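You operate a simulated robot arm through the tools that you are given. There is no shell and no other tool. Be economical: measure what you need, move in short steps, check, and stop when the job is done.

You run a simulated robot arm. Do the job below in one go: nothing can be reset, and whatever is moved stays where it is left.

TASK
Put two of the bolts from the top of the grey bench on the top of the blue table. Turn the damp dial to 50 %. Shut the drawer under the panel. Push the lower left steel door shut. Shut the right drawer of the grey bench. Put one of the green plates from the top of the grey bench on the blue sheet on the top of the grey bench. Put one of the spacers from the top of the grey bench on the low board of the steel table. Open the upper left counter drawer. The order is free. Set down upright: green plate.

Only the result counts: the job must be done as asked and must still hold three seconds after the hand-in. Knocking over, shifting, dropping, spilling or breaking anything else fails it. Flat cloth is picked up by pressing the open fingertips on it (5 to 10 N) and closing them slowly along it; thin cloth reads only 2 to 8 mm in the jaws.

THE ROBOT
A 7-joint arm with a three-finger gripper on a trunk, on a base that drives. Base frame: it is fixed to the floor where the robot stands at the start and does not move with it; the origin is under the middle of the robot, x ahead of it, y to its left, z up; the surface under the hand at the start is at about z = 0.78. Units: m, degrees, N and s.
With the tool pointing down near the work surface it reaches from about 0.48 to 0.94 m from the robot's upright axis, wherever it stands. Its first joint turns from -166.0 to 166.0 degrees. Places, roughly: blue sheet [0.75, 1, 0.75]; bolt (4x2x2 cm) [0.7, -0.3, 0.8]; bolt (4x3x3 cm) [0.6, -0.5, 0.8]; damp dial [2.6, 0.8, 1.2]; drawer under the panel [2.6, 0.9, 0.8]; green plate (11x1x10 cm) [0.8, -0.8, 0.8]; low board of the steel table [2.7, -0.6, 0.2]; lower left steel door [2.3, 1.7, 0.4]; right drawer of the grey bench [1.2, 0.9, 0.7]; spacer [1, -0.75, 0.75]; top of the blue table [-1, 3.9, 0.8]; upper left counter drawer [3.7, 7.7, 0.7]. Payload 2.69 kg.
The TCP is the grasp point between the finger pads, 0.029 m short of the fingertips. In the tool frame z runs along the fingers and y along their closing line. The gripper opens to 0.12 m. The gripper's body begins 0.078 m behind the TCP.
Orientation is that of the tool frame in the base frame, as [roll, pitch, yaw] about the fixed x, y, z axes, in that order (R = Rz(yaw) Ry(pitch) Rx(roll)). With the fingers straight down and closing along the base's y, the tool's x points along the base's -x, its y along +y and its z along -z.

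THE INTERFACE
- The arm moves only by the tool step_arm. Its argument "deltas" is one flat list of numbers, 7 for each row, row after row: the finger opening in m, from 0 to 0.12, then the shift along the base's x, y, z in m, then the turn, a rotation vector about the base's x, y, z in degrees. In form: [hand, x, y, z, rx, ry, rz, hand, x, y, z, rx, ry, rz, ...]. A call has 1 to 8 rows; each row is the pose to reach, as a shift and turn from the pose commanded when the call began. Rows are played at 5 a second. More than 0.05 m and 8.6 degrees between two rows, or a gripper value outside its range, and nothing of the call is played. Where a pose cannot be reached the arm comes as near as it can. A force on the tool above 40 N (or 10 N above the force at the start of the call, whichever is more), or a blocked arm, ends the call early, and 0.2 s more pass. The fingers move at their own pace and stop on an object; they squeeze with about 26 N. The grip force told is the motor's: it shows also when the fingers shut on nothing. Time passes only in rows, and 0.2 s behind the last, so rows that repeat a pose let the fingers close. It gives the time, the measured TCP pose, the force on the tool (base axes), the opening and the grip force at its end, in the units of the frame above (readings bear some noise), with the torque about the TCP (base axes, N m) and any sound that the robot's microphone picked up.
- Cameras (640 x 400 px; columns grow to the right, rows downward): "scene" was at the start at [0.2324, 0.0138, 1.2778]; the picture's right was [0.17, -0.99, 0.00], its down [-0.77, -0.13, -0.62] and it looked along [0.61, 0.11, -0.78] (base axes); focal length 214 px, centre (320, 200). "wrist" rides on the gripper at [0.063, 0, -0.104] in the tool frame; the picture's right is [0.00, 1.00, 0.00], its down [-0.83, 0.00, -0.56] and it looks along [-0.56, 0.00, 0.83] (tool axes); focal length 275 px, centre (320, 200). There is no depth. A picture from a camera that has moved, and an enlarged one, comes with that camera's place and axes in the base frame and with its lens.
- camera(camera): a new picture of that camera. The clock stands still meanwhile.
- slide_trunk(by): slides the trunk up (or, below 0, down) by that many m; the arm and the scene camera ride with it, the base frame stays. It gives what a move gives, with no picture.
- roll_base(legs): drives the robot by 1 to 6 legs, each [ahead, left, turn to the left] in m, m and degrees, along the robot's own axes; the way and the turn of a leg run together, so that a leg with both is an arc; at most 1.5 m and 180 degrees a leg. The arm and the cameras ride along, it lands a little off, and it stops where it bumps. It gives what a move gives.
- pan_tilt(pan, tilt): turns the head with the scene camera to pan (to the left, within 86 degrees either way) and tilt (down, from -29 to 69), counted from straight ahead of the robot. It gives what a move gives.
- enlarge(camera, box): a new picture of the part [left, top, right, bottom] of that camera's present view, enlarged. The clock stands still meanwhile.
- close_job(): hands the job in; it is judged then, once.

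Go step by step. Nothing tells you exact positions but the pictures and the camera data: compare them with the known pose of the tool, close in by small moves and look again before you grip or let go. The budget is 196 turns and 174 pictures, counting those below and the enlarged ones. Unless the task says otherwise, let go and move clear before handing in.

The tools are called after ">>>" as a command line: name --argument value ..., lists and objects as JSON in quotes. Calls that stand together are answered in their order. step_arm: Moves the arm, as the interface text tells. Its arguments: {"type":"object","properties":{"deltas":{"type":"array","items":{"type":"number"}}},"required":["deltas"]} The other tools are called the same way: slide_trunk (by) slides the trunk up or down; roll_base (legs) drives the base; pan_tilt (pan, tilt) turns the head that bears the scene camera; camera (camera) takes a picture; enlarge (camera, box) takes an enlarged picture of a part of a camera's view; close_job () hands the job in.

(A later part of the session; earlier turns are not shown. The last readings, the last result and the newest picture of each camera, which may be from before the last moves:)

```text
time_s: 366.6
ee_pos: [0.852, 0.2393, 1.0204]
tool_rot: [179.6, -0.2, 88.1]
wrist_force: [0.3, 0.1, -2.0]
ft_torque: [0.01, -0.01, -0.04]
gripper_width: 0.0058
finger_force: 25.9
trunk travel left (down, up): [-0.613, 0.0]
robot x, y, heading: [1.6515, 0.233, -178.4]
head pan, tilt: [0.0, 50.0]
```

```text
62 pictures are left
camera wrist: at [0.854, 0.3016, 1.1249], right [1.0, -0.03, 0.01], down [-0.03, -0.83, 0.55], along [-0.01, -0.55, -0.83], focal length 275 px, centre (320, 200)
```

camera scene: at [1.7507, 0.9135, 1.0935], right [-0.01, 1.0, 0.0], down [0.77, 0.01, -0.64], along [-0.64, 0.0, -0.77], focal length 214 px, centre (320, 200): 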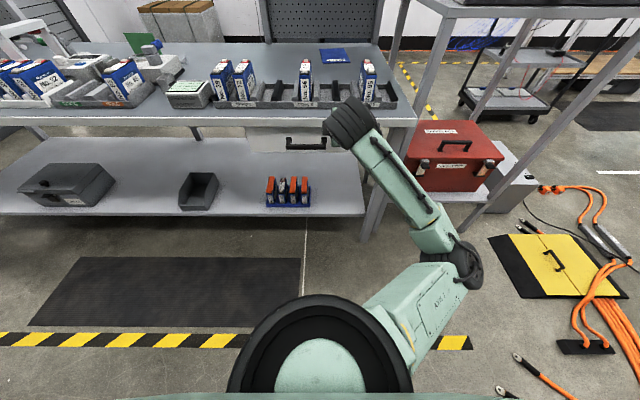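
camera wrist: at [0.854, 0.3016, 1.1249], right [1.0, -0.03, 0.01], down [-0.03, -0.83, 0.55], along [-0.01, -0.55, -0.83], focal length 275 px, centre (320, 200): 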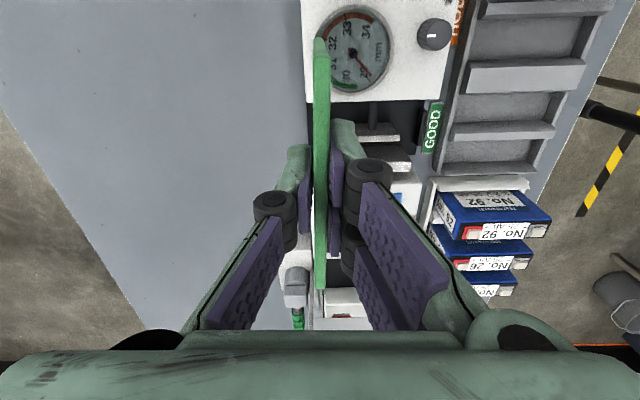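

The plate is held again. I drive right to face the sheet.

>>> roll_base --legs '[[0, -0.62, -1.5], [0.05, 0, 0]]'

>>> camera --camera "wrist"

>>> camera --camera "scene"

```text
time_s: 372.6
ee_pos: [0.794, 0.8839, 1.0165]
tool_rot: [179.2, -0.5, 87.2]
wrist_force: [0.6, -0.2, -1.2]
ft_torque: [-0.01, 0.0, 0.01]
gripper_width: 0.0061
finger_force: 25.7
trunk travel left (down, up): [-0.613, 0.0]
robot x, y, heading: [1.5902, 0.8596, -179.9]
head pan, tilt: [0.0, 50.0]
stopped in leg 2: the robot was blocked; the commanded pose is now the measured one
```

```text
61 pictures are left
camera wrist: at [0.795, 0.9452, 1.1226], right [1.0, -0.04, 0.01], down [-0.04, -0.83, 0.55], along [-0.01, -0.55, -0.84], focal length 275 px, centre (320, 200)
```

wrist: 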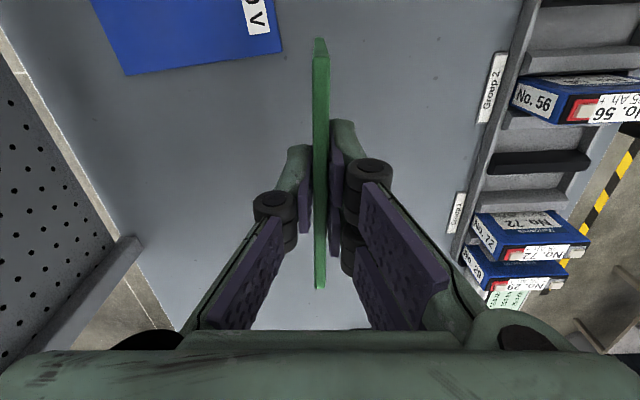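

```text
60 pictures are left
camera scene: at [1.3607, 0.858, 1.3433], right [0.0, 1.0, 0.0], down [0.77, 0.0, -0.64], along [-0.64, 0.0, -0.77], focal length 214 px, centre (320, 200)
```

scene: 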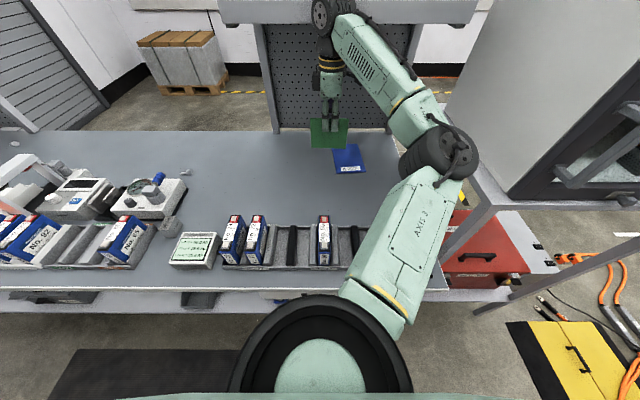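

I measure the sheet: centre about (0.667, 0.972), 12 cm wide in y. I move the plate over it at x ≈ 0.69 and check alignment before lowering.

>>> step_arm --deltas '[0, -0.035, 0.03, 0, 0, 0, 3, 0, -0.07, 0.06, 0, 0, 0, 6, 0, -0.104, 0.088, 0, 0, 0, 8, 0, -0.104, 0.088, -0.04, 0, 0, 8, 0, -0.104, 0.088, -0.08, 0, 0, 8, 0, -0.104, 0.088, -0.11, 0, 0, 8]'

>>> camera --camera "wrist"

>>> enlarge --camera "scene" --box '[270, 90, 430, 190]'

```text
time_s: 373.2
ee_pos: [0.7851, 0.891, 1.0199]
tool_rot: [179.9, -4.7, 103.8]
wrist_force: [-0.5, 0.8, -1.4]
ft_torque: [-0.02, 0.02, -0.01]
gripper_width: 0.0059
finger_force: 25.9
trunk travel left (down, up): [-0.613, 0.0]
robot x, y, heading: [1.6304, 0.8568, -179.7]
head pan, tilt: [0.0, 50.0]
stopped in row 3: the arm was blocked; the commanded pose is now the measured one
```

```text
59 pictures are left
camera wrist: at [0.7728, 0.9432, 1.1291], right [0.97, 0.25, 0.0], down [0.21, -0.85, 0.49], along [0.12, -0.47, -0.87], focal length 275 px, centre (320, 200)
```

wrist: 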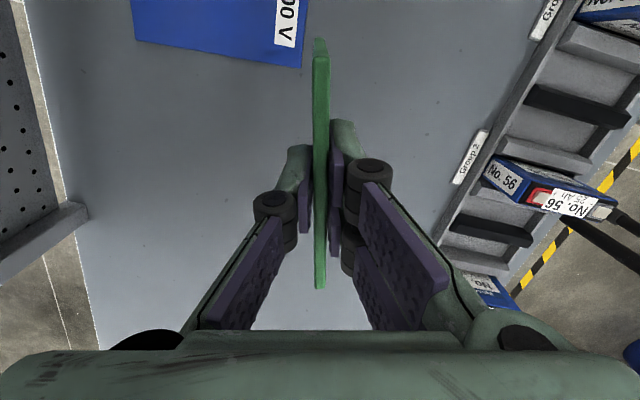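

```text
4.00 times, centred on (350, 140) of scene
camera zoom: at [1.412, 0.8589, 1.3477], right [-0.01, 1.0, 0.0], down [0.76, 0.0, -0.65], along [-0.65, 0.0, -0.76], focal length 858 px, centre (200, 440)
```

zoom: 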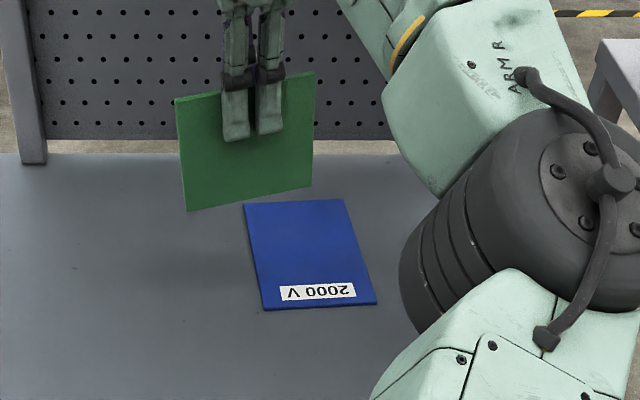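

The wrist hit the shelf above the sheet (underside about z 1.2). I back off, level, lower first, and then go in beneath the shelf.

>>> step_arm --deltas '[0, 0.025, 0, 0, -1.5, -0.4, -3, 0, 0.05, 0, 0, -3, -0.8, -6, 0, 0.075, 0, -0.02, -4.56, -1.1, -9, 0, 0.075, 0.02, -0.06, -4.56, -1.1, -9, 0, 0.075, 0.05, -0.1, -4.56, -1.1, -9, 0, 0.075, 0.08, -0.12, -4.56, -1.1, -9]'

>>> roll_base --legs '[[0.035, 0, 0]]'

>>> camera --camera "wrist"

>>> camera --camera "scene"

```text
time_s: 374.6
ee_pos: [0.8466, 0.9756, 0.8936]
tool_rot: [179.4, 0.2, 94.3]
wrist_force: [-0.2, 0.4, -1.7]
ft_torque: [-0.02, -0.01, -0.02]
gripper_width: 0.0059
finger_force: 25.7
trunk travel left (down, up): [-0.613, 0.0]
robot x, y, heading: [1.6301, 0.8566, -179.5]
head pan, tilt: [0.0, 50.0]
```

```text
time_s: 375.5
ee_pos: [0.8118, 0.9759, 0.8923]
tool_rot: [179.3, 0.2, 94.3]
wrist_force: [-1.5, -0.4, -1.1]
ft_torque: [-0.02, -0.04, 0.04]
gripper_width: 0.006
finger_force: 26.4
trunk travel left (down, up): [-0.613, 0.0]
robot x, y, heading: [1.5949, 0.8568, -179.7]
head pan, tilt: [0.0, 50.0]
```

```text
57 pictures are left
camera wrist: at [0.8058, 1.0377, 0.9975], right [1.0, 0.08, 0.01], down [0.06, -0.83, 0.56], along [0.05, -0.56, -0.83], focal length 275 px, centre (320, 200)
```

wrist: 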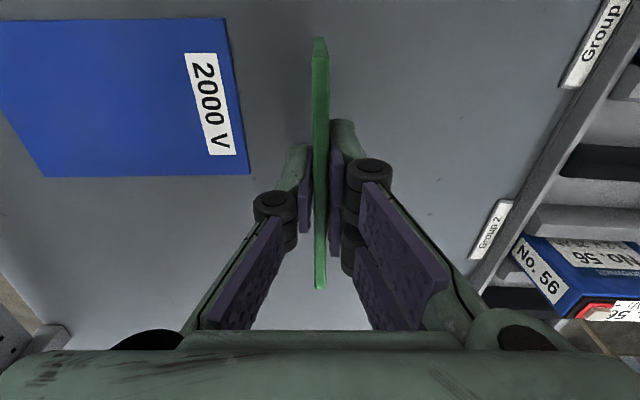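

```text
56 pictures are left
camera scene: at [1.3626, 0.8577, 1.3429], right [-0.01, 1.0, 0.0], down [0.77, 0.0, -0.64], along [-0.64, 0.0, -0.77], focal length 214 px, centre (320, 200)
```

scene: 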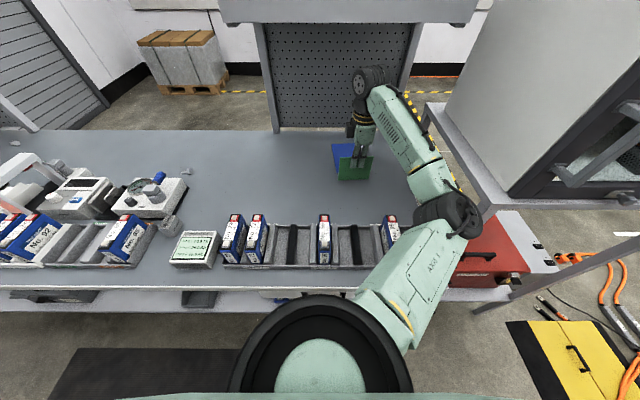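

>>> step_arm --deltas '[0, -0.03, -0.002, 0, 0, 0, 0, 0, -0.06, -0.004, 0, 0, 0, 0, 0, -0.09, -0.006, 0, 0, 0, 0, 0, -0.122, -0.006, 0, 0, 0, 0]'

>>> camera --camera "wrist"

>>> enlarge --camera "scene" --box '[270, 90, 430, 190]'

```text
time_s: 376.5
ee_pos: [0.6902, 0.9675, 0.8944]
tool_rot: [179.3, 0.3, 94.3]
wrist_force: [0.4, 0.4, -0.9]
ft_torque: [-0.01, 0.05, 0.0]
gripper_width: 0.0061
finger_force: 26.4
trunk travel left (down, up): [-0.613, 0.0]
robot x, y, heading: [1.5972, 0.8606, -179.7]
head pan, tilt: [0.0, 50.0]
```

```text
55 pictures are left
camera wrist: at [0.6855, 1.031, 0.9984], right [1.0, 0.08, 0.01], down [0.06, -0.83, 0.56], along [0.05, -0.56, -0.83], focal length 275 px, centre (320, 200)
```

wrist: 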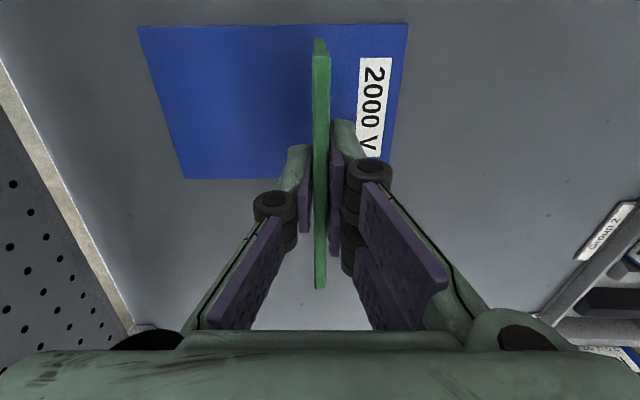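

```text
4.00 times, centred on (350, 140) of scene
camera zoom: at [1.3634, 0.8572, 1.3431], right [-0.01, 1.0, 0.0], down [0.77, 0.0, -0.64], along [-0.64, 0.0, -0.77], focal length 858 px, centre (200, 440)
```

zoom: 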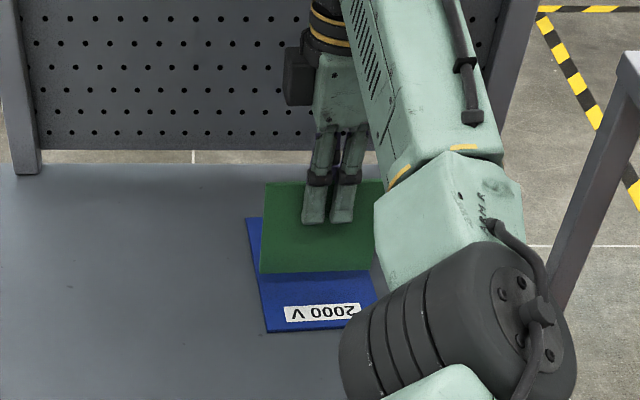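

Alignment is good. I lower to contact.

>>> step_arm --deltas '[0, 0, 0.001, -0.01, 0, 0, 0, 0, 0, 0.001, -0.017, 0, 0, 0]'

>>> step_arm --deltas '[0, 0, 0, -0.003, 0, 0, 0, 0, 0, 0, -0.006, 0, 0, 0, 0, 0, 0, -0.008, 0, 0, 0]'

```text
time_s: 377.1
ee_pos: [0.6903, 0.9699, 0.8767]
tool_rot: [179.3, 0.2, 94.3]
wrist_force: [0.5, 0.2, -0.5]
ft_torque: [0.03, 0.01, -0.02]
gripper_width: 0.0062
finger_force: 25.8
trunk travel left (down, up): [-0.613, 0.0]
robot x, y, heading: [1.5938, 0.8593, -179.9]
head pan, tilt: [0.0, 50.0]
```

```text
time_s: 377.9
ee_pos: [0.6909, 0.9698, 0.8742]
tool_rot: [179.6, 0.1, 94.3]
wrist_force: [-0.3, 1.7, 23.3]
ft_torque: [0.12, 0.01, -0.01]
gripper_width: 0.006
finger_force: 26.3
trunk travel left (down, up): [-0.613, 0.0]
robot x, y, heading: [1.5943, 0.8602, -179.9]
head pan, tilt: [0.0, 50.0]
```

>>> step_arm --deltas '[0, 0, 0, 0.003, 0, 0, 0, 0.006, 0, 0, 0.004, 0, 0, 0, 0.01, 0, 0, 0.004, 0, 0, 0, 0.016, 0, 0, 0.004, 0, 0, 0, 0.024, 0, 0, 0.004, 0, 0, 0, 0.034, 0, 0, 0.004, 0, 0, 0, 0.034, 0, 0, 0.004, 0, 0, 0]'

>>> camera --camera "wrist"

```text
time_s: 379.5
ee_pos: [0.689, 0.97, 0.8732]
tool_rot: [179.5, 0.2, 94.4]
wrist_force: [-0.1, 0.1, -1.0]
ft_torque: [0.02, -0.02, -0.01]
gripper_width: 0.034
finger_force: 0.0
trunk travel left (down, up): [-0.613, 0.0]
robot x, y, heading: [1.5941, 0.8565, -180.1]
head pan, tilt: [0.0, 50.0]
```

```text
53 pictures are left
camera wrist: at [0.6844, 1.0324, 0.9778], right [1.0, 0.08, 0.01], down [0.06, -0.83, 0.56], along [0.05, -0.56, -0.83], focal length 275 px, centre (320, 200)
```

wrist: 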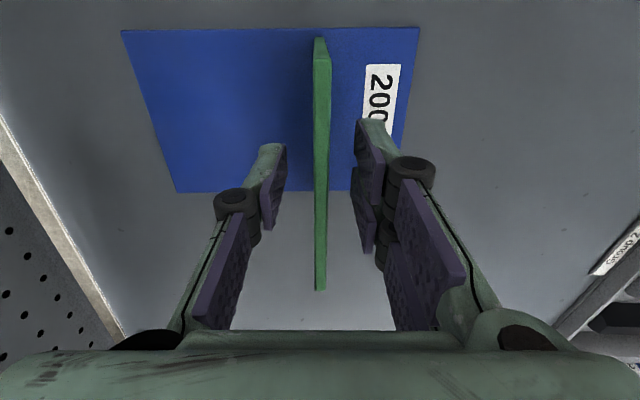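

The plate stands. I slide the open fingers out lengthwise along the plate (staying under the shelf), then withdraw.

>>> step_arm --deltas '[0.034, 0.0015, -0.02, 0, 0, 0, 0, 0.034, 0.003, -0.04, 0, 0, 0, 0, 0.034, 0.0045, -0.06, 0, 0, 0, 0, 0.034, 0.006, -0.08, 0, 0, 0, 0, 0.034, 0.007, -0.1, 0, 0, 0, 0, 0.034, 0.009, -0.13, 0, 0, 0, 0, 0.034, 0.03, -0.16, 0, 0, 0, 0, 0.034, 0.07, -0.17, 0, 0, 0, 0]'

>>> step_arm --deltas '[0.034, 0.045, 0, 0.01, 0, 0, 0, 0.034, 0.09, 0, 0.04, 0, 0, 0, 0.034, 0.13, 0, 0.07, 0, 0, 0, 0.034, 0.17, 0, 0.1, 0, 0, 0, 0.034, 0.2, 0, 0.12, 0, 0, 0]'

>>> enlarge --camera "scene" --box '[200, 60, 440, 210]'

```text
time_s: 381.3
ee_pos: [0.759, 0.8014, 0.873]
tool_rot: [179.3, 0.2, 94.1]
wrist_force: [0.6, -0.8, 0.6]
ft_torque: [-0.03, 0.04, 0.0]
gripper_width: 0.0339
finger_force: 0.0
trunk travel left (down, up): [-0.613, 0.0]
robot x, y, heading: [1.5947, 0.8562, -179.5]
head pan, tilt: [0.0, 50.0]
```

```text
refused: row 2 steps farther than a row can; nothing moved
```

```text
2.67 times, centred on (320, 135) of scene
camera zoom: at [1.3639, 0.8578, 1.3433], right [-0.01, 1.0, 0.0], down [0.77, 0.0, -0.64], along [-0.64, 0.0, -0.77], focal length 572 px, centre (320, 373)
```

zoom: 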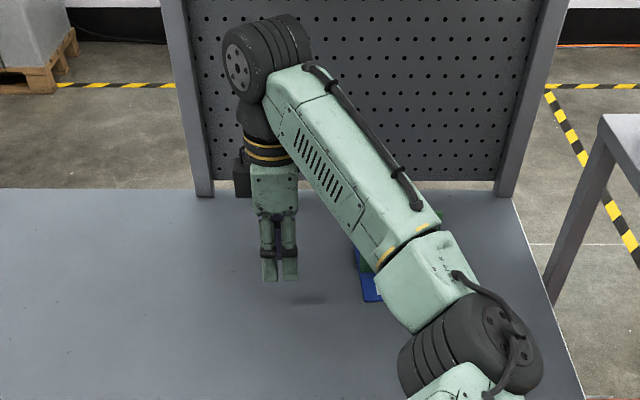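

>>> step_arm --deltas '[0.034, 0.04, -0.01, 0.01, 0, 0, 0, 0.03, 0.07, -0.02, 0.045, 0, 0, 0, 0.02, 0.1, -0.03, 0.08, 0, 0, 0, 0.01, 0.14, -0.03, 0.1, 0, 0, 0, 0, 0.18, -0.03, 0.12, 0, 0, 0, 0, 0.22, -0.03, 0.13, 0, 0, 0]'

>>> enlarge --camera "scene" --box '[240, 80, 480, 230]'

```text
time_s: 382.7
ee_pos: [0.9811, 0.7734, 1.0066]
tool_rot: [179.4, 0.3, 94.2]
wrist_force: [0.1, 0.2, -0.4]
ft_torque: [0.02, 0.02, 0.0]
gripper_width: 0.0001
finger_force: 25.4
trunk travel left (down, up): [-0.613, 0.0]
robot x, y, heading: [1.5946, 0.8565, -179.7]
head pan, tilt: [0.0, 50.0]
```

```text
2.67 times, centred on (360, 155) of scene
camera zoom: at [1.364, 0.8577, 1.3433], right [-0.01, 1.0, 0.0], down [0.77, 0.0, -0.64], along [-0.64, 0.0, -0.77], focal length 572 px, centre (213, 320)
```

zoom: 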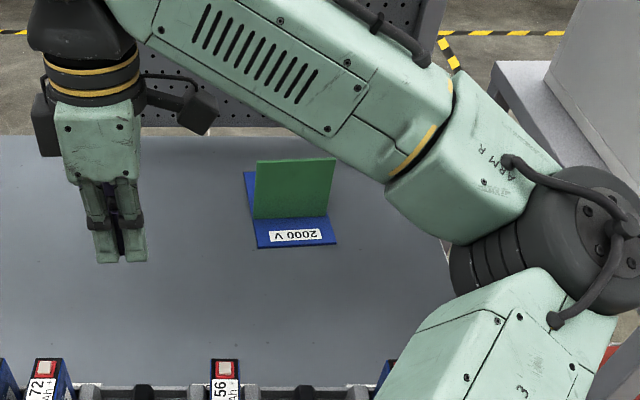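

The green plate stands on the sheet. Next I back off, turn around and look at the machine panel.

>>> roll_base --legs '[[-0.27, 0.3, 0], [0, 0, 90], [0, 0, 90]]'

>>> pan_tilt --pan 20 --tilt 15

>>> camera --camera "scene"

```text
time_s: 393.5
ee_pos: [2.481, 0.6534, 1.0064]
tool_rot: [179.5, 0.3, -84.9]
wrist_force: [-0.8, 0.8, -1.2]
ft_torque: [0.01, -0.01, -0.01]
gripper_width: 0.0
finger_force: 25.7
trunk travel left (down, up): [-0.613, 0.0]
robot x, y, heading: [1.869, 0.559, 0.9]
head pan, tilt: [0.0, 50.0]
```

```text
time_s: 394.5
ee_pos: [2.4817, 0.6536, 1.0055]
tool_rot: [179.3, 0.3, -84.9]
wrist_force: [-0.4, -0.2, -0.2]
ft_torque: [0.04, -0.04, -0.02]
gripper_width: 0.0
finger_force: 26.3
trunk travel left (down, up): [-0.613, 0.0]
robot x, y, heading: [1.8697, 0.5552, 1.3]
head pan, tilt: [20.0, 15.0]
```

```text
50 pictures are left
camera scene: at [2.1136, 0.5966, 1.3968], right [0.36, -0.93, 0.0], down [-0.24, -0.09, -0.97], along [0.9, 0.35, -0.26], focal length 214 px, centre (320, 200)
```

scene: 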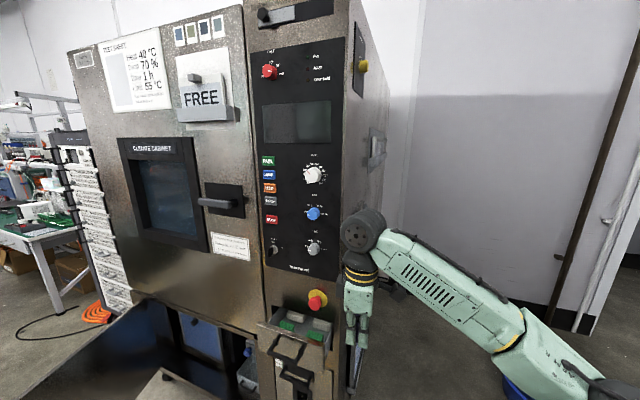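

>>> enlarge --camera "scene" --box '[250, 130, 350, 270]'

>>> enlarge --camera "scene" --box '[100, 270, 360, 400]'

```text
2.86 times, centred on (300, 200) of scene
camera zoom: at [2.1136, 0.5966, 1.3968], right [0.36, -0.93, 0.0], down [-0.24, -0.09, -0.97], along [0.9, 0.35, -0.26], focal length 613 px, centre (377, 200)
```

zoom: 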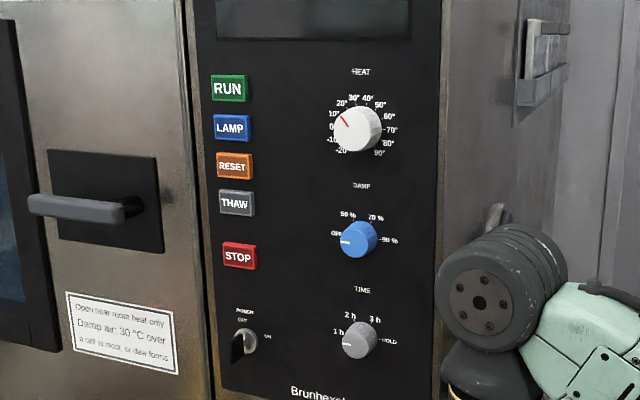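

```text
2.46 times, centred on (230, 335) of scene
camera zoom: at [2.1136, 0.5966, 1.3968], right [0.36, -0.93, 0.0], down [-0.24, -0.09, -0.97], along [0.9, 0.35, -0.26], focal length 528 px, centre (542, -132)
```

zoom: 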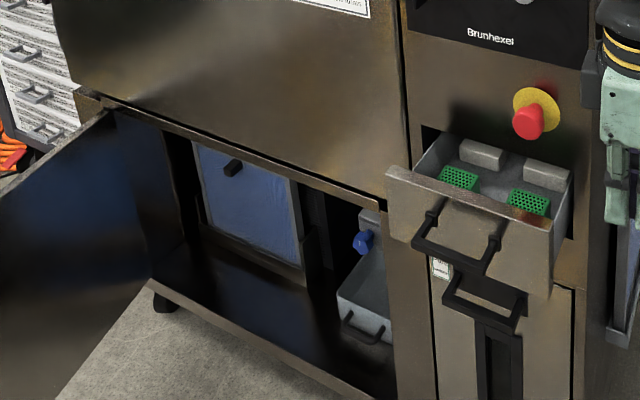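

The damp dial is the blue knob, now at OFF; 50 % is about 60° clockwise. I back off a little and swing the fingers to point at the panel.

>>> roll_base --legs '[[-0.15, 0.1, -1]]'

>>> step_arm --deltas '[0.03, 0, 0, 0.02, 0, -8, 0, 0.05, 0, 0, 0.04, 0, -16, 0, 0.06, 0, 0, 0.06, 0, -24, 0, 0.06, 0, 0, 0.08, 0, -32, 0, 0.06, 0, 0, 0.1, 0, -40, 0, 0.06, 0, 0, 0.12, 0, -48, 0, 0.06, 0, 0, 0.14, 0, -56, 0, 0.06, 0, 0, 0.15, 0, -64, 0]'

>>> step_arm --deltas '[0.06, 0, 0.02, 0.02, 0, -8, 0, 0.06, 0, 0.04, 0.04, 0, -16, 0, 0.06, 0, 0.06, 0.06, 0, -24, 0, 0.06, 0, 0.06, 0.06, 0, -26, 0]'

>>> camera --camera "wrist"

```text
time_s: 396.0
ee_pos: [2.3316, 0.7413, 1.0062]
tool_rot: [179.4, 0.2, -86.0]
wrist_force: [1.0, -0.7, -0.3]
ft_torque: [0.0, 0.0, -0.01]
gripper_width: 0.0
finger_force: 26.5
trunk travel left (down, up): [-0.613, 0.0]
robot x, y, heading: [1.7171, 0.6564, 0.2]
head pan, tilt: [20.0, 15.0]
```

```text
time_s: 397.8
ee_pos: [2.3316, 0.7402, 1.1561]
tool_rot: [-116.6, -3.6, -87.9]
wrist_force: [-0.7, -0.1, -0.4]
ft_torque: [-0.02, 0.02, -0.01]
gripper_width: 0.06
finger_force: 0.1
trunk travel left (down, up): [-0.613, 0.0]
robot x, y, heading: [1.7177, 0.6598, 0.3]
head pan, tilt: [20.0, 15.0]
```

```text
time_s: 398.8
ee_pos: [2.3335, 0.8021, 1.2147]
tool_rot: [-90.6, -4.1, -89.8]
wrist_force: [-0.6, 0.2, 0.0]
ft_torque: [0.02, 0.02, -0.02]
gripper_width: 0.0602
finger_force: 0.1
trunk travel left (down, up): [-0.613, 0.0]
robot x, y, heading: [1.7151, 0.654, 0.5]
head pan, tilt: [20.0, 15.0]
```

```text
47 pictures are left
camera wrist: at [2.2304, 0.7379, 1.221], right [-0.01, -0.08, -1.0], down [-0.56, 0.83, -0.06], along [0.83, 0.56, -0.05], focal length 275 px, centre (320, 200)
```

wrist: 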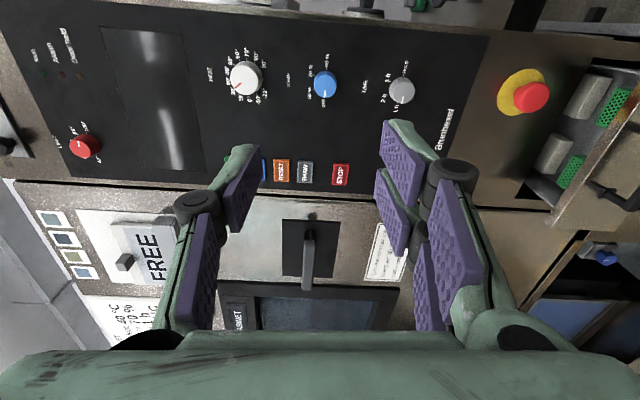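

>>> step_arm --deltas '[0.06, 0.04, 0.008, -0.005, 0, 0, 0, 0.06, 0.08, 0.015, -0.01, 0, 0, 0, 0.06, 0.12, 0.015, -0.01, 0, 0, 0, 0.06, 0.16, 0.015, -0.01, 0, 0, 0, 0.06, 0.2, 0.015, -0.01, 0, 0, 0, 0.06, 0.235, 0.015, -0.01, 0, 0, 0]'

>>> camera --camera "wrist"

```text
time_s: 400.2
ee_pos: [2.5698, 0.8174, 1.2037]
tool_rot: [-90.8, -4.0, -89.9]
wrist_force: [0.4, 0.6, 0.2]
ft_torque: [0.01, 0.0, 0.04]
gripper_width: 0.0601
finger_force: 0.1
trunk travel left (down, up): [-0.613, 0.0]
robot x, y, heading: [1.7185, 0.6584, 0.3]
head pan, tilt: [20.0, 15.0]
```

```text
46 pictures are left
camera wrist: at [2.4665, 0.7521, 1.2112], right [-0.01, -0.08, -1.0], down [-0.56, 0.83, -0.06], along [0.83, 0.56, -0.05], focal length 275 px, centre (320, 200)
```

wrist: 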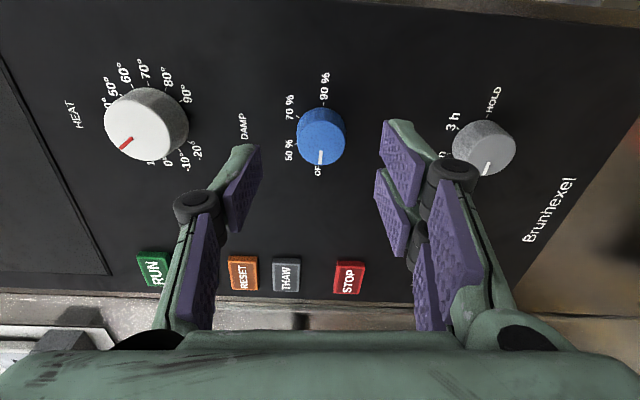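

>>> step_arm --deltas '[0.06, 0.03, 0, 0.001, 0, 0, 0, 0.06, 0.045, 0, 0.001, 0, 0, 0, 0.05, 0.045, 0, 0.001, 0, 0, 0]'

>>> camera --camera "wrist"

```text
time_s: 401.0
ee_pos: [2.613, 0.8154, 1.2065]
tool_rot: [-90.7, -4.2, -89.7]
wrist_force: [-0.3, -0.3, -0.7]
ft_torque: [-0.02, 0.02, -0.03]
gripper_width: 0.05
finger_force: 0.1
trunk travel left (down, up): [-0.613, 0.0]
robot x, y, heading: [1.7205, 0.6559, 0.2]
head pan, tilt: [20.0, 15.0]
```

```text
45 pictures are left
camera wrist: at [2.5106, 0.7521, 1.2138], right [-0.01, -0.08, -1.0], down [-0.56, 0.83, -0.06], along [0.83, 0.56, -0.05], focal length 275 px, centre (320, 200)
```

wrist: 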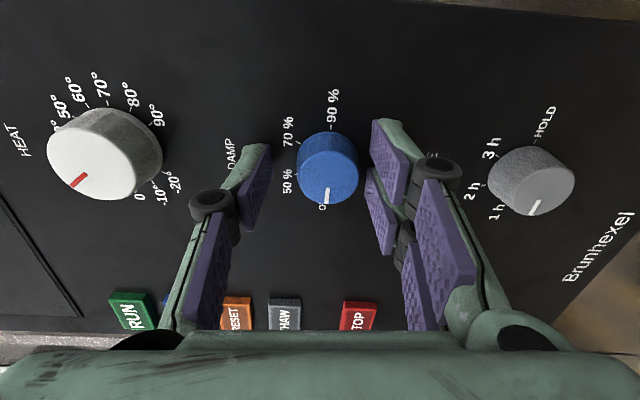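

>>> step_arm --deltas '[0.05, 0.003, 0.002, -0.004, 0, 0, 0, 0.045, 0.006, 0.002, -0.004, 0, 0, 0, 0.03, 0.006, 0.002, -0.004, 0, 0, 0, 0.02, 0.006, 0.002, -0.004, 0, 0, 0, 0.02, 0.006, 0.002, -0.004, 0, 0, 0]'

>>> enlarge --camera "wrist" --box '[200, 80, 440, 230]'

```text
time_s: 402.2
ee_pos: [2.6185, 0.8178, 1.2035]
tool_rot: [-90.6, -4.1, -89.8]
wrist_force: [0.5, -0.7, 2.8]
ft_torque: [0.02, -0.11, 0.14]
gripper_width: 0.031
finger_force: 34.5
trunk travel left (down, up): [-0.613, 0.0]
robot x, y, heading: [1.7167, 0.6546, 0.0]
head pan, tilt: [20.0, 15.0]
```

```text
2.67 times, centred on (320, 155) of wrist
camera zoom: at [2.5158, 0.7542, 1.2097], right [-0.01, -0.08, -1.0], down [-0.56, 0.83, -0.06], along [0.83, 0.56, -0.05], focal length 734 px, centre (320, 320)
```

zoom: 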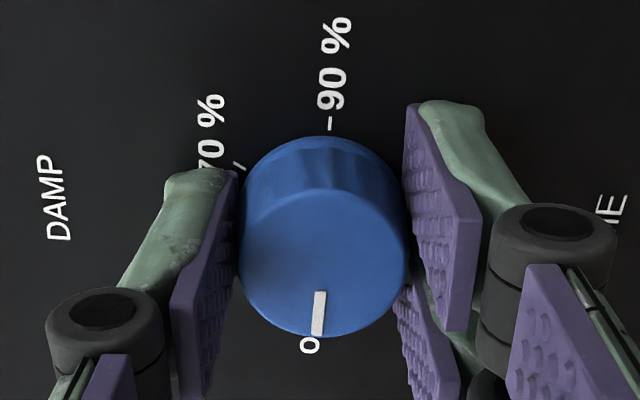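

Gripped nicely. I turn clockwise by 60° about +x.

>>> step_arm --deltas '[0.02, 0, 0, 0, 8, 0, 0, 0.02, 0, 0, 0, 16, 0, 0, 0.02, 0, 0, 0, 24, 0, 0, 0.02, 0, 0, 0, 32, 0, 0, 0.02, 0, 0, 0, 40, 0, 0, 0.02, 0, 0, 0, 48, 0, 0, 0.02, 0, 0, 0, 56, 0, 0, 0.02, 0, 0, 0, 60, 0, 0]'

>>> enlarge --camera "wrist" --box '[200, 80, 440, 230]'

```text
time_s: 404.0
ee_pos: [2.6186, 0.8179, 1.203]
tool_rot: [-90.2, 56.0, -89.6]
wrist_force: [3.7, -2.0, 2.1]
ft_torque: [-0.01, 0.09, -0.1]
gripper_width: 0.0308
finger_force: 44.8
trunk travel left (down, up): [-0.613, 0.0]
robot x, y, heading: [1.721, 0.6558, 0.4]
head pan, tilt: [20.0, 15.0]
```

```text
2.67 times, centred on (320, 155) of wrist
camera zoom: at [2.5157, 0.7805, 1.1509], right [-0.01, 0.83, -0.56], down [-0.56, 0.46, 0.69], along [0.83, 0.32, 0.46], focal length 734 px, centre (320, 320)
```

zoom: 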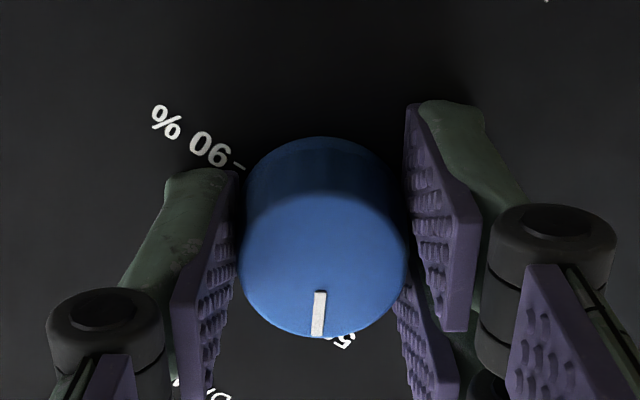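

>>> step_arm --deltas '[0.04, 0, 0, 0, 0, 0, 0, 0.055, 0, 0, 0, 0, 0, 0, 0.055, -0.03, 0, 0, 0, 0, 0, 0.055, -0.07, 0, 0, 0, 0, 0, 0.055, -0.11, 0, 0, 0, 0, 0, 0.05, -0.15, 0, 0, 0, 0, 0, 0.03, -0.19, 0, 0, 0, 0, 0, 0, -0.23, 0, 0, 0, 0, 0]'

>>> enlarge --camera "wrist" --box '[240, 40, 400, 140]'

```text
time_s: 405.8
ee_pos: [2.3883, 0.8171, 1.2025]
tool_rot: [-90.3, 55.9, -89.7]
wrist_force: [-0.3, 0.7, -0.4]
ft_torque: [-0.01, 0.01, -0.02]
gripper_width: 0.009
finger_force: 1.5
trunk travel left (down, up): [-0.613, 0.0]
robot x, y, heading: [1.7184, 0.6577, 0.1]
head pan, tilt: [20.0, 15.0]
```

```text
4.00 times, centred on (320, 90) of wrist
camera zoom: at [2.2842, 0.78, 1.1535], right [-0.01, 0.83, -0.56], down [-0.56, 0.46, 0.69], along [0.83, 0.32, 0.46], focal length 1101 px, centre (320, 640)
```

zoom: 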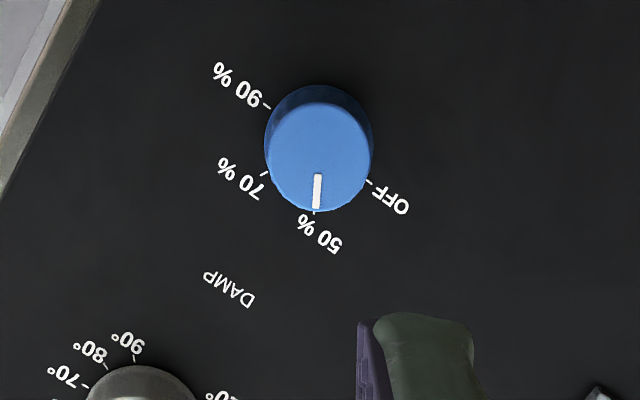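

The dial reads 50 %. Now I lower the hand to push the small drawer under the panel, to the right of its handle.

>>> step_arm --deltas '[0, 0, 0, 0, 8, 0, 0, 0, 0, 0, 0, 16, 0, 0, 0, 0, 0, 0, 24, 0, 0, 0, 0, -0.01, 0, 31, 0, 0]'

>>> slide_trunk --by -0.35

>>> step_arm --deltas '[0, 0, -0.01, -0.04, 0, 0, 0, 0, 0, -0.01, -0.075, 0, 0, 0]'

>>> camera --camera "wrist"

>>> camera --camera "scene"

```text
time_s: 406.8
ee_pos: [2.3895, 0.8083, 1.2037]
tool_rot: [-85.7, 87.0, -85.1]
wrist_force: [0.5, -0.2, 0.1]
ft_torque: [0.03, 0.0, -0.02]
gripper_width: 0.0
finger_force: 26.7
trunk travel left (down, up): [-0.613, 0.0]
robot x, y, heading: [1.717, 0.6588, 0.2]
head pan, tilt: [20.0, 15.0]
```

```text
time_s: 410.2
ee_pos: [2.3888, 0.8088, 0.8536]
tool_rot: [-86.1, 86.9, -85.6]
wrist_force: [0.3, -0.3, -0.3]
ft_torque: [0.0, 0.02, -0.01]
gripper_width: 0.0
finger_force: 25.5
trunk travel left (down, up): [-0.263, 0.35]
robot x, y, heading: [1.7173, 0.6562, 0.2]
head pan, tilt: [20.0, 15.0]
```

```text
time_s: 410.8
ee_pos: [2.3936, 0.8021, 0.7816]
tool_rot: [-86.1, 86.9, -85.5]
wrist_force: [-0.2, 0.1, 0.4]
ft_torque: [0.0, 0.01, 0.03]
gripper_width: 0.0
finger_force: 25.6
out of reach, approached as far as the arm can: row 2
trunk travel left (down, up): [-0.263, 0.35]
robot x, y, heading: [1.7201, 0.6594, 0.3]
head pan, tilt: [20.0, 15.0]
```

```text
41 pictures are left
camera wrist: at [2.2908, 0.7964, 0.7174], right [-0.01, 1.0, -0.06], down [-0.56, 0.04, 0.83], along [0.83, 0.04, 0.56], focal length 275 px, centre (320, 200)
```

wrist: 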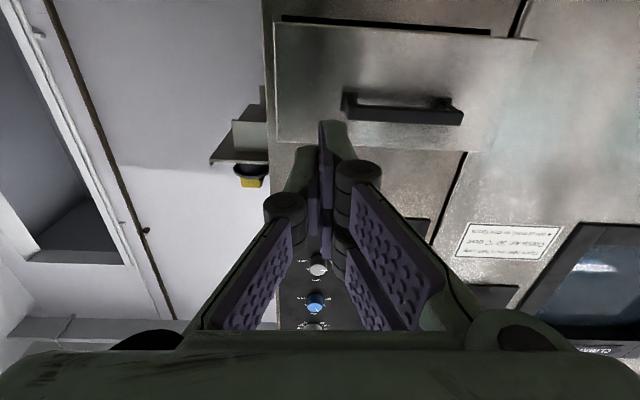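

```text
40 pictures are left
camera scene: at [1.9632, 0.6905, 1.047], right [0.34, -0.94, 0.0], down [-0.24, -0.09, -0.97], along [0.91, 0.33, -0.26], focal length 214 px, centre (320, 200)
```

scene: 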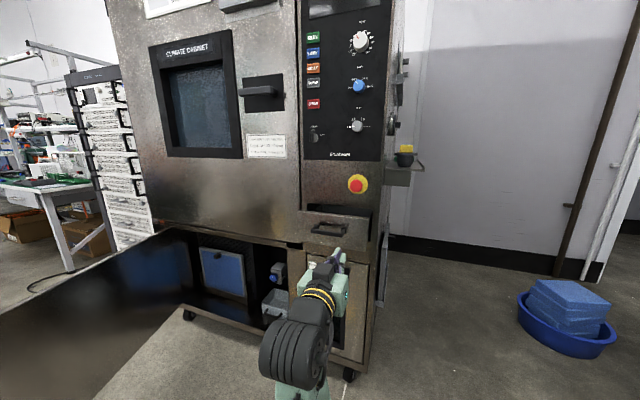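

>>> step_arm --deltas '[0, 0.04, -0.01, 0, 0, 0, 0, 0, 0.08, -0.01, 0, 0, 0, 0, 0, 0.12, -0.01, 0, 0, 0, 0, 0, 0.15, -0.01, 0, 0, 0, 0, 0, 0.175, -0.01, 0, 0, 0, 0, 0, 0.2, -0.01, 0, 0, 0, 0, 0, 0.22, -0.01, 0, 0, 0, 0, 0, 0.24, -0.01, 0, 0, 0, 0]'

>>> enlarge --camera "scene" --box '[240, 160, 440, 285]'

```text
time_s: 412.6
ee_pos: [2.6242, 0.7918, 0.7811]
tool_rot: [-87.3, 86.9, -86.6]
wrist_force: [-8.1, -0.2, -1.5]
ft_torque: [0.04, 0.06, -0.06]
gripper_width: 0.0062
finger_force: 28.1
trunk travel left (down, up): [-0.263, 0.35]
robot x, y, heading: [1.7169, 0.6561, 0.5]
head pan, tilt: [20.0, 15.0]
stopped in row 8: the force on the tool passed its limit at 104 N (the readings are from after the stop); the commanded pose is now the measured one
```

```text
3.20 times, centred on (340, 222) of scene
camera zoom: at [1.9628, 0.6905, 1.047], right [0.34, -0.94, 0.0], down [-0.24, -0.09, -0.97], along [0.91, 0.33, -0.26], focal length 686 px, centre (256, 128)
```

zoom: 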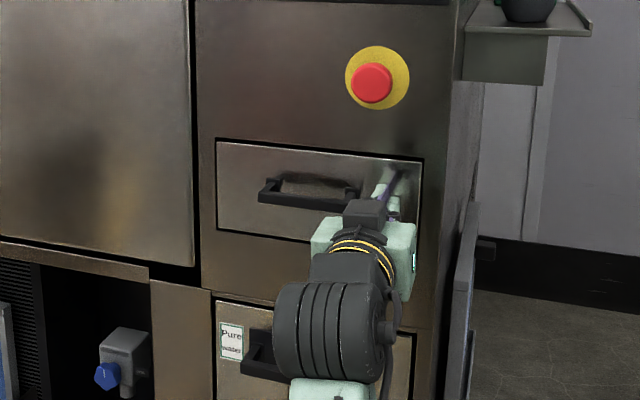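

The drawer is flush. I withdraw, point the fingers down again, raise the trunk and move to face the open lower door.

>>> step_arm --deltas '[0, -0.045, 0, 0, 0, 0, 0, 0, -0.09, 0, 0, 0, 0, 0, 0, -0.135, 0, 0, 0, 0, 0, 0, -0.18, 0, 0, 0, 8, 0, 0, -0.2, 0, 0.02, 0, 16, 0, 0, -0.22, 0, 0.04, 0, 24, 0, 0, -0.24, 0, 0.06, 0, 32, 0, 0, -0.26, 0, 0.08, 0, 40, 0]'

>>> slide_trunk --by 0.35

>>> step_arm --deltas '[0, 0, 0, 0, 0, 8, 0, 0, 0, 0, 0, 0, 16, 0, 0, 0, 0, -0.02, 0, 24, 0, 0, 0, 0, -0.06, 0, 32, 0, 0, 0, 0, -0.1, 0, 40, 0, 0, 0, 0.02, -0.14, 0, 48, 0, 0, 0, 0.06, -0.16, 0, 50, 0]'

>>> roll_base --legs '[[-0.12, 0, 0], [0, 0.34, 0]]'

>>> pan_tilt --pan 35 --tilt 35

>>> camera --camera "scene"

```text
time_s: 414.4
ee_pos: [2.3638, 0.7925, 0.8603]
tool_rot: [-176.8, 49.8, -175.1]
wrist_force: [0.0, 0.5, -0.5]
ft_torque: [0.0, -0.04, 0.01]
gripper_width: 0.0001
finger_force: 28.5
trunk travel left (down, up): [-0.263, 0.35]
robot x, y, heading: [1.7199, 0.6594, 0.2]
head pan, tilt: [20.0, 15.0]
```

```text
time_s: 417.8
ee_pos: [2.3642, 0.792, 1.2105]
tool_rot: [-176.9, 50.0, -175.1]
wrist_force: [-0.5, 0.0, -0.2]
ft_torque: [-0.02, 0.02, 0.01]
gripper_width: 0.0001
finger_force: 28.7
trunk travel left (down, up): [-0.613, 0.0]
robot x, y, heading: [1.718, 0.6569, 0.3]
head pan, tilt: [20.0, 15.0]
```

```text
time_s: 419.4
ee_pos: [2.3639, 0.8504, 1.0492]
tool_rot: [179.4, 0.1, -177.0]
wrist_force: [-0.9, -0.2, -0.1]
ft_torque: [0.01, 0.0, 0.0]
gripper_width: 0.0
finger_force: 28.5
trunk travel left (down, up): [-0.613, 0.0]
robot x, y, heading: [1.7165, 0.6563, 0.3]
head pan, tilt: [20.0, 15.0]
```

```text
time_s: 423.5
ee_pos: [2.2435, 1.1906, 1.0499]
tool_rot: [179.5, 0.2, -176.9]
wrist_force: [0.6, -0.3, -0.1]
ft_torque: [0.0, -0.02, -0.01]
gripper_width: 0.0
finger_force: 28.6
trunk travel left (down, up): [-0.613, 0.0]
robot x, y, heading: [1.5989, 0.9996, 0.2]
head pan, tilt: [20.0, 15.0]
```

```text
time_s: 424.3
ee_pos: [2.2431, 1.19, 1.0488]
tool_rot: [179.4, 0.1, -177.0]
wrist_force: [-0.1, -0.1, 0.1]
ft_torque: [-0.02, -0.04, 0.02]
gripper_width: 0.0001
finger_force: 28.1
trunk travel left (down, up): [-0.613, 0.0]
robot x, y, heading: [1.5961, 0.9988, 0.3]
head pan, tilt: [35.0, 35.0]
```

```text
38 pictures are left
camera scene: at [1.8269, 1.05, 1.365], right [0.57, -0.82, 0.0], down [-0.47, -0.33, -0.82], along [0.67, 0.47, -0.57], focal length 214 px, centre (320, 200)
```

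scene: 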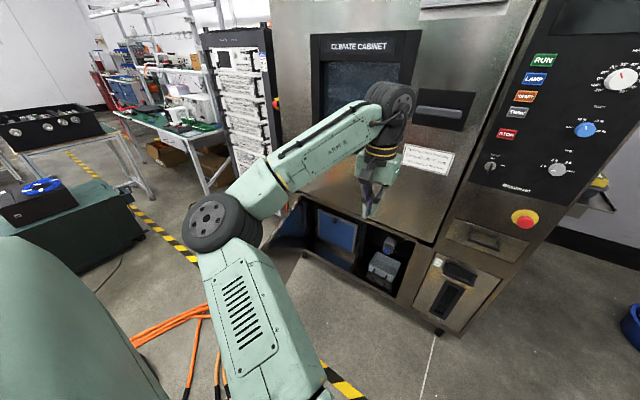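

The elbow has switched to the left side, which suits this push. I move the hand beyond the door's outer face and look down.

>>> step_arm --deltas '[0, -0.01, 0.048, -0.01, 0, 0, 0, 0, -0.02, 0.095, -0.02, 0, 0, 0, 0, -0.03, 0.14, -0.03, 0, 0, 0, 0, -0.04, 0.185, -0.04, 0, 0, 0, 0, -0.05, 0.23, -0.05, 0, 0, 0, 0, -0.06, 0.275, -0.06, 0, 0, 0, 0, -0.07, 0.32, -0.07, 0, 0, 0, 0, -0.08, 0.365, -0.08, 0, 0, 0]'

>>> camera --camera "wrist"

```text
time_s: 426.1
ee_pos: [2.1649, 1.5555, 0.9694]
tool_rot: [179.5, 0.0, -177.0]
wrist_force: [0.3, 0.6, 0.0]
ft_torque: [-0.04, 0.01, 0.0]
gripper_width: 0.0
finger_force: 28.6
trunk travel left (down, up): [-0.613, 0.0]
robot x, y, heading: [1.5982, 0.9979, -0.0]
head pan, tilt: [35.0, 35.0]
```

```text
37 pictures are left
camera wrist: at [2.1018, 1.5509, 1.073], right [-0.06, 1.0, 0.01], down [0.83, 0.04, 0.56], along [0.55, 0.04, -0.83], focal length 275 px, centre (320, 200)
```

wrist: 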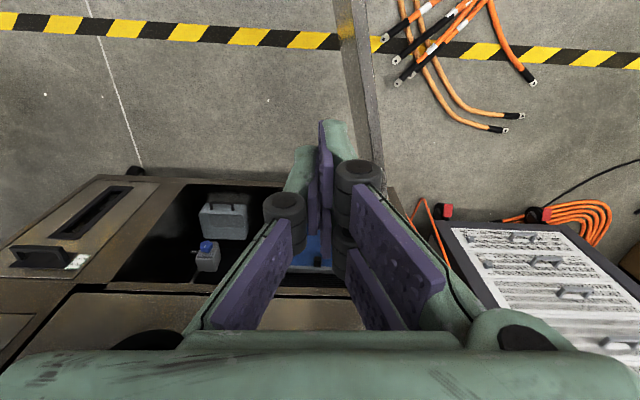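

>>> step_arm --deltas '[0, -0.01, 0.045, 0, 0, 0, 0, 0, -0.02, 0.09, 0, 0, 0, 0, 0, -0.03, 0.135, 0, 0, 0, 0, 0, -0.05, 0.175, 0, 0, 0, 0]'

>>> slide_trunk --by -0.22

>>> step_arm --deltas '[0, 0, 0, -0.045, 0, 0, 0, 0, 0, 0, -0.09, 0, 0, 0, 0, 0, 0, -0.13, 0, 0, 0, 0, 0, 0, -0.16, 0, 0, 0]'

>>> camera --camera "wrist"

```text
time_s: 427.1
ee_pos: [2.1096, 1.6445, 0.9657]
tool_rot: [179.4, 0.0, -177.1]
wrist_force: [-0.5, 1.3, -0.8]
ft_torque: [0.0, 0.03, 0.03]
gripper_width: 0.0
finger_force: 28.5
out of reach, approached as far as the arm can: row 2, 3, 4
trunk travel left (down, up): [-0.613, 0.0]
robot x, y, heading: [1.5956, 1.0029, 0.1]
head pan, tilt: [35.0, 35.0]
```

```text
time_s: 429.5
ee_pos: [2.108, 1.6451, 0.7474]
tool_rot: [179.4, 0.1, -176.9]
wrist_force: [-0.1, 0.3, -0.7]
ft_torque: [0.0, 0.03, 0.0]
gripper_width: 0.0001
finger_force: 29.1
trunk travel left (down, up): [-0.393, 0.22]
robot x, y, heading: [1.5959, 0.9962, 0.3]
head pan, tilt: [35.0, 35.0]
```

```text
time_s: 430.5
ee_pos: [2.1151, 1.6605, 0.5876]
tool_rot: [179.5, 0.0, -176.9]
wrist_force: [0.2, -0.7, 0.8]
ft_torque: [-0.02, -0.01, 0.03]
gripper_width: 0.0001
finger_force: 28.4
out of reach, approached as far as the arm can: row 1, 2, 3, 4
trunk travel left (down, up): [-0.393, 0.22]
robot x, y, heading: [1.598, 0.9977, 0.0]
head pan, tilt: [35.0, 35.0]
```

```text
36 pictures are left
camera wrist: at [2.0524, 1.655, 0.6918], right [-0.06, 1.0, 0.01], down [0.83, 0.04, 0.56], along [0.55, 0.04, -0.83], focal length 275 px, centre (320, 200)
```

wrist: 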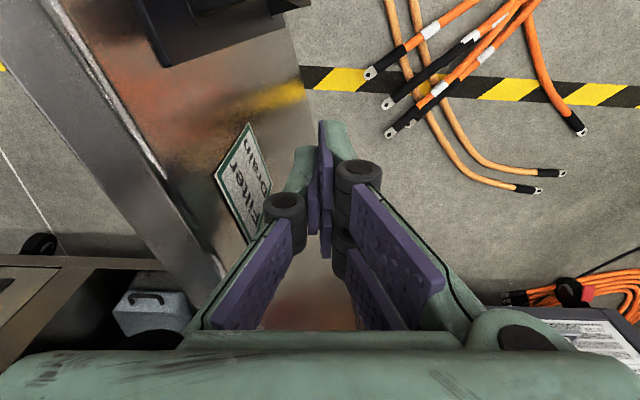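

The hand is now on the door's outer side. I sweep it along the door's arc.

>>> step_arm --deltas '[0, 0.008, -0.034, 0, 0, 0, 0, 0, 0.015, -0.067, 0, 0, 0, 0, 0, 0.03, -0.111, 0, 0, 0, 0, 0, 0.045, -0.155, 0, 0, 0, 0, 0, 0.061, -0.199, 0, 0, 0, 0, 0, 0.087, -0.237, 0, 0, 0, 0, 0, 0.113, -0.276, 0, 0, 0, 0, 0, 0.139, -0.314, 0, 0, 0, 0]'

>>> camera --camera "wrist"

```text
time_s: 432.3
ee_pos: [2.2966, 1.5456, 0.5892]
tool_rot: [179.5, -0.1, -177.0]
wrist_force: [0.3, -0.5, 0.4]
ft_torque: [-0.04, 0.02, -0.03]
gripper_width: 0.0
finger_force: 29.2
out of reach, approached as far as the arm can: row 1, 2, 3, 4, 5, 6, 7, 8
trunk travel left (down, up): [-0.393, 0.22]
robot x, y, heading: [1.6003, 0.9999, 0.1]
head pan, tilt: [35.0, 35.0]
```

```text
35 pictures are left
camera wrist: at [2.2348, 1.5391, 0.6934], right [-0.06, 1.0, 0.01], down [0.83, 0.04, 0.56], along [0.56, 0.04, -0.83], focal length 275 px, centre (320, 200)
```

wrist: 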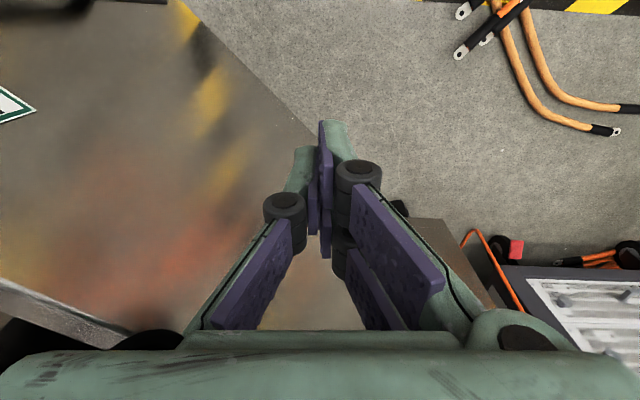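

The arm is stretched out, so I use the base to carry the hand along the rest of the arc.

>>> roll_base --legs '[[0.061, -0.098, 0], [0.102, -0.084, 0], [0.085, -0.044, 0]]'

>>> camera --camera "scene"

```text
time_s: 435.4
ee_pos: [2.5405, 1.3182, 0.5892]
tool_rot: [179.4, 0.1, -176.8]
wrist_force: [-0.1, 0.6, 0.5]
ft_torque: [0.02, 0.02, 0.01]
gripper_width: 0.0
finger_force: 28.6
trunk travel left (down, up): [-0.393, 0.22]
robot x, y, heading: [1.8399, 0.7705, 0.5]
head pan, tilt: [35.0, 35.0]
```

```text
34 pictures are left
camera scene: at [2.0725, 0.8221, 1.1449], right [0.58, -0.82, 0.0], down [-0.47, -0.33, -0.82], along [0.67, 0.47, -0.57], focal length 214 px, centre (320, 200)
```

scene: 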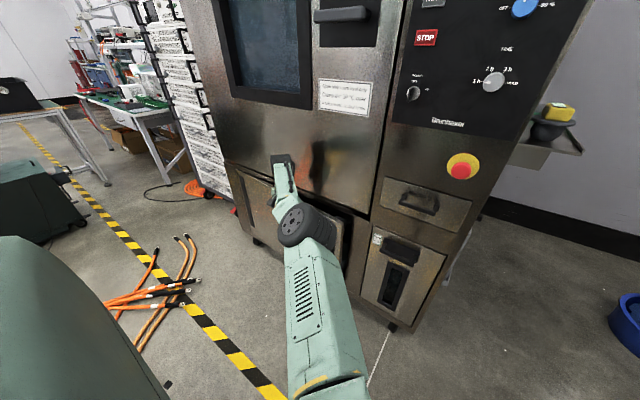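

The door is nearly shut. I back off a little to re-bend the arm and tilt the fingers forward for the final push.

>>> roll_base --legs '[[-0.12, 0, 0]]'

>>> step_arm --deltas '[0, -0.03, 0, 0.02, 0, 0, 0, 0, -0.06, 0, 0.04, 0, 0, 0]'

>>> step_arm --deltas '[0, -0.03, -0.03, 0, 0, 0, 0, 0, -0.05, -0.06, 0, 0, 0, 0, 0, -0.05, -0.1, 0, 0, 0, 0]'

```text
time_s: 436.6
ee_pos: [2.4218, 1.3176, 0.5882]
tool_rot: [179.5, 0.1, -176.7]
wrist_force: [-0.2, 0.0, 0.2]
ft_torque: [0.03, 0.02, 0.03]
gripper_width: 0.0
finger_force: 28.7
trunk travel left (down, up): [-0.393, 0.22]
robot x, y, heading: [1.7243, 0.771, 0.3]
head pan, tilt: [35.0, 35.0]
```

```text
time_s: 437.2
ee_pos: [2.3813, 1.3463, 0.6303]
tool_rot: [179.6, -0.1, -176.9]
wrist_force: [1.4, 0.4, -0.2]
ft_torque: [0.06, -0.01, -0.01]
gripper_width: 0.0001
finger_force: 28.7
out of reach, approached as far as the arm can: row 1, 2
trunk travel left (down, up): [-0.393, 0.22]
robot x, y, heading: [1.7251, 0.7675, 0.3]
head pan, tilt: [35.0, 35.0]
```

```text
time_s: 438.0
ee_pos: [2.3878, 1.3424, 0.6347]
tool_rot: [179.5, 0.1, -176.8]
wrist_force: [0.3, -0.1, 0.5]
ft_torque: [-0.03, -0.04, -0.02]
gripper_width: 0.0
finger_force: 28.7
out of reach, approached as far as the arm can: row 1, 2, 3
trunk travel left (down, up): [-0.393, 0.22]
robot x, y, heading: [1.7182, 0.7694, 0.3]
head pan, tilt: [35.0, 35.0]
```

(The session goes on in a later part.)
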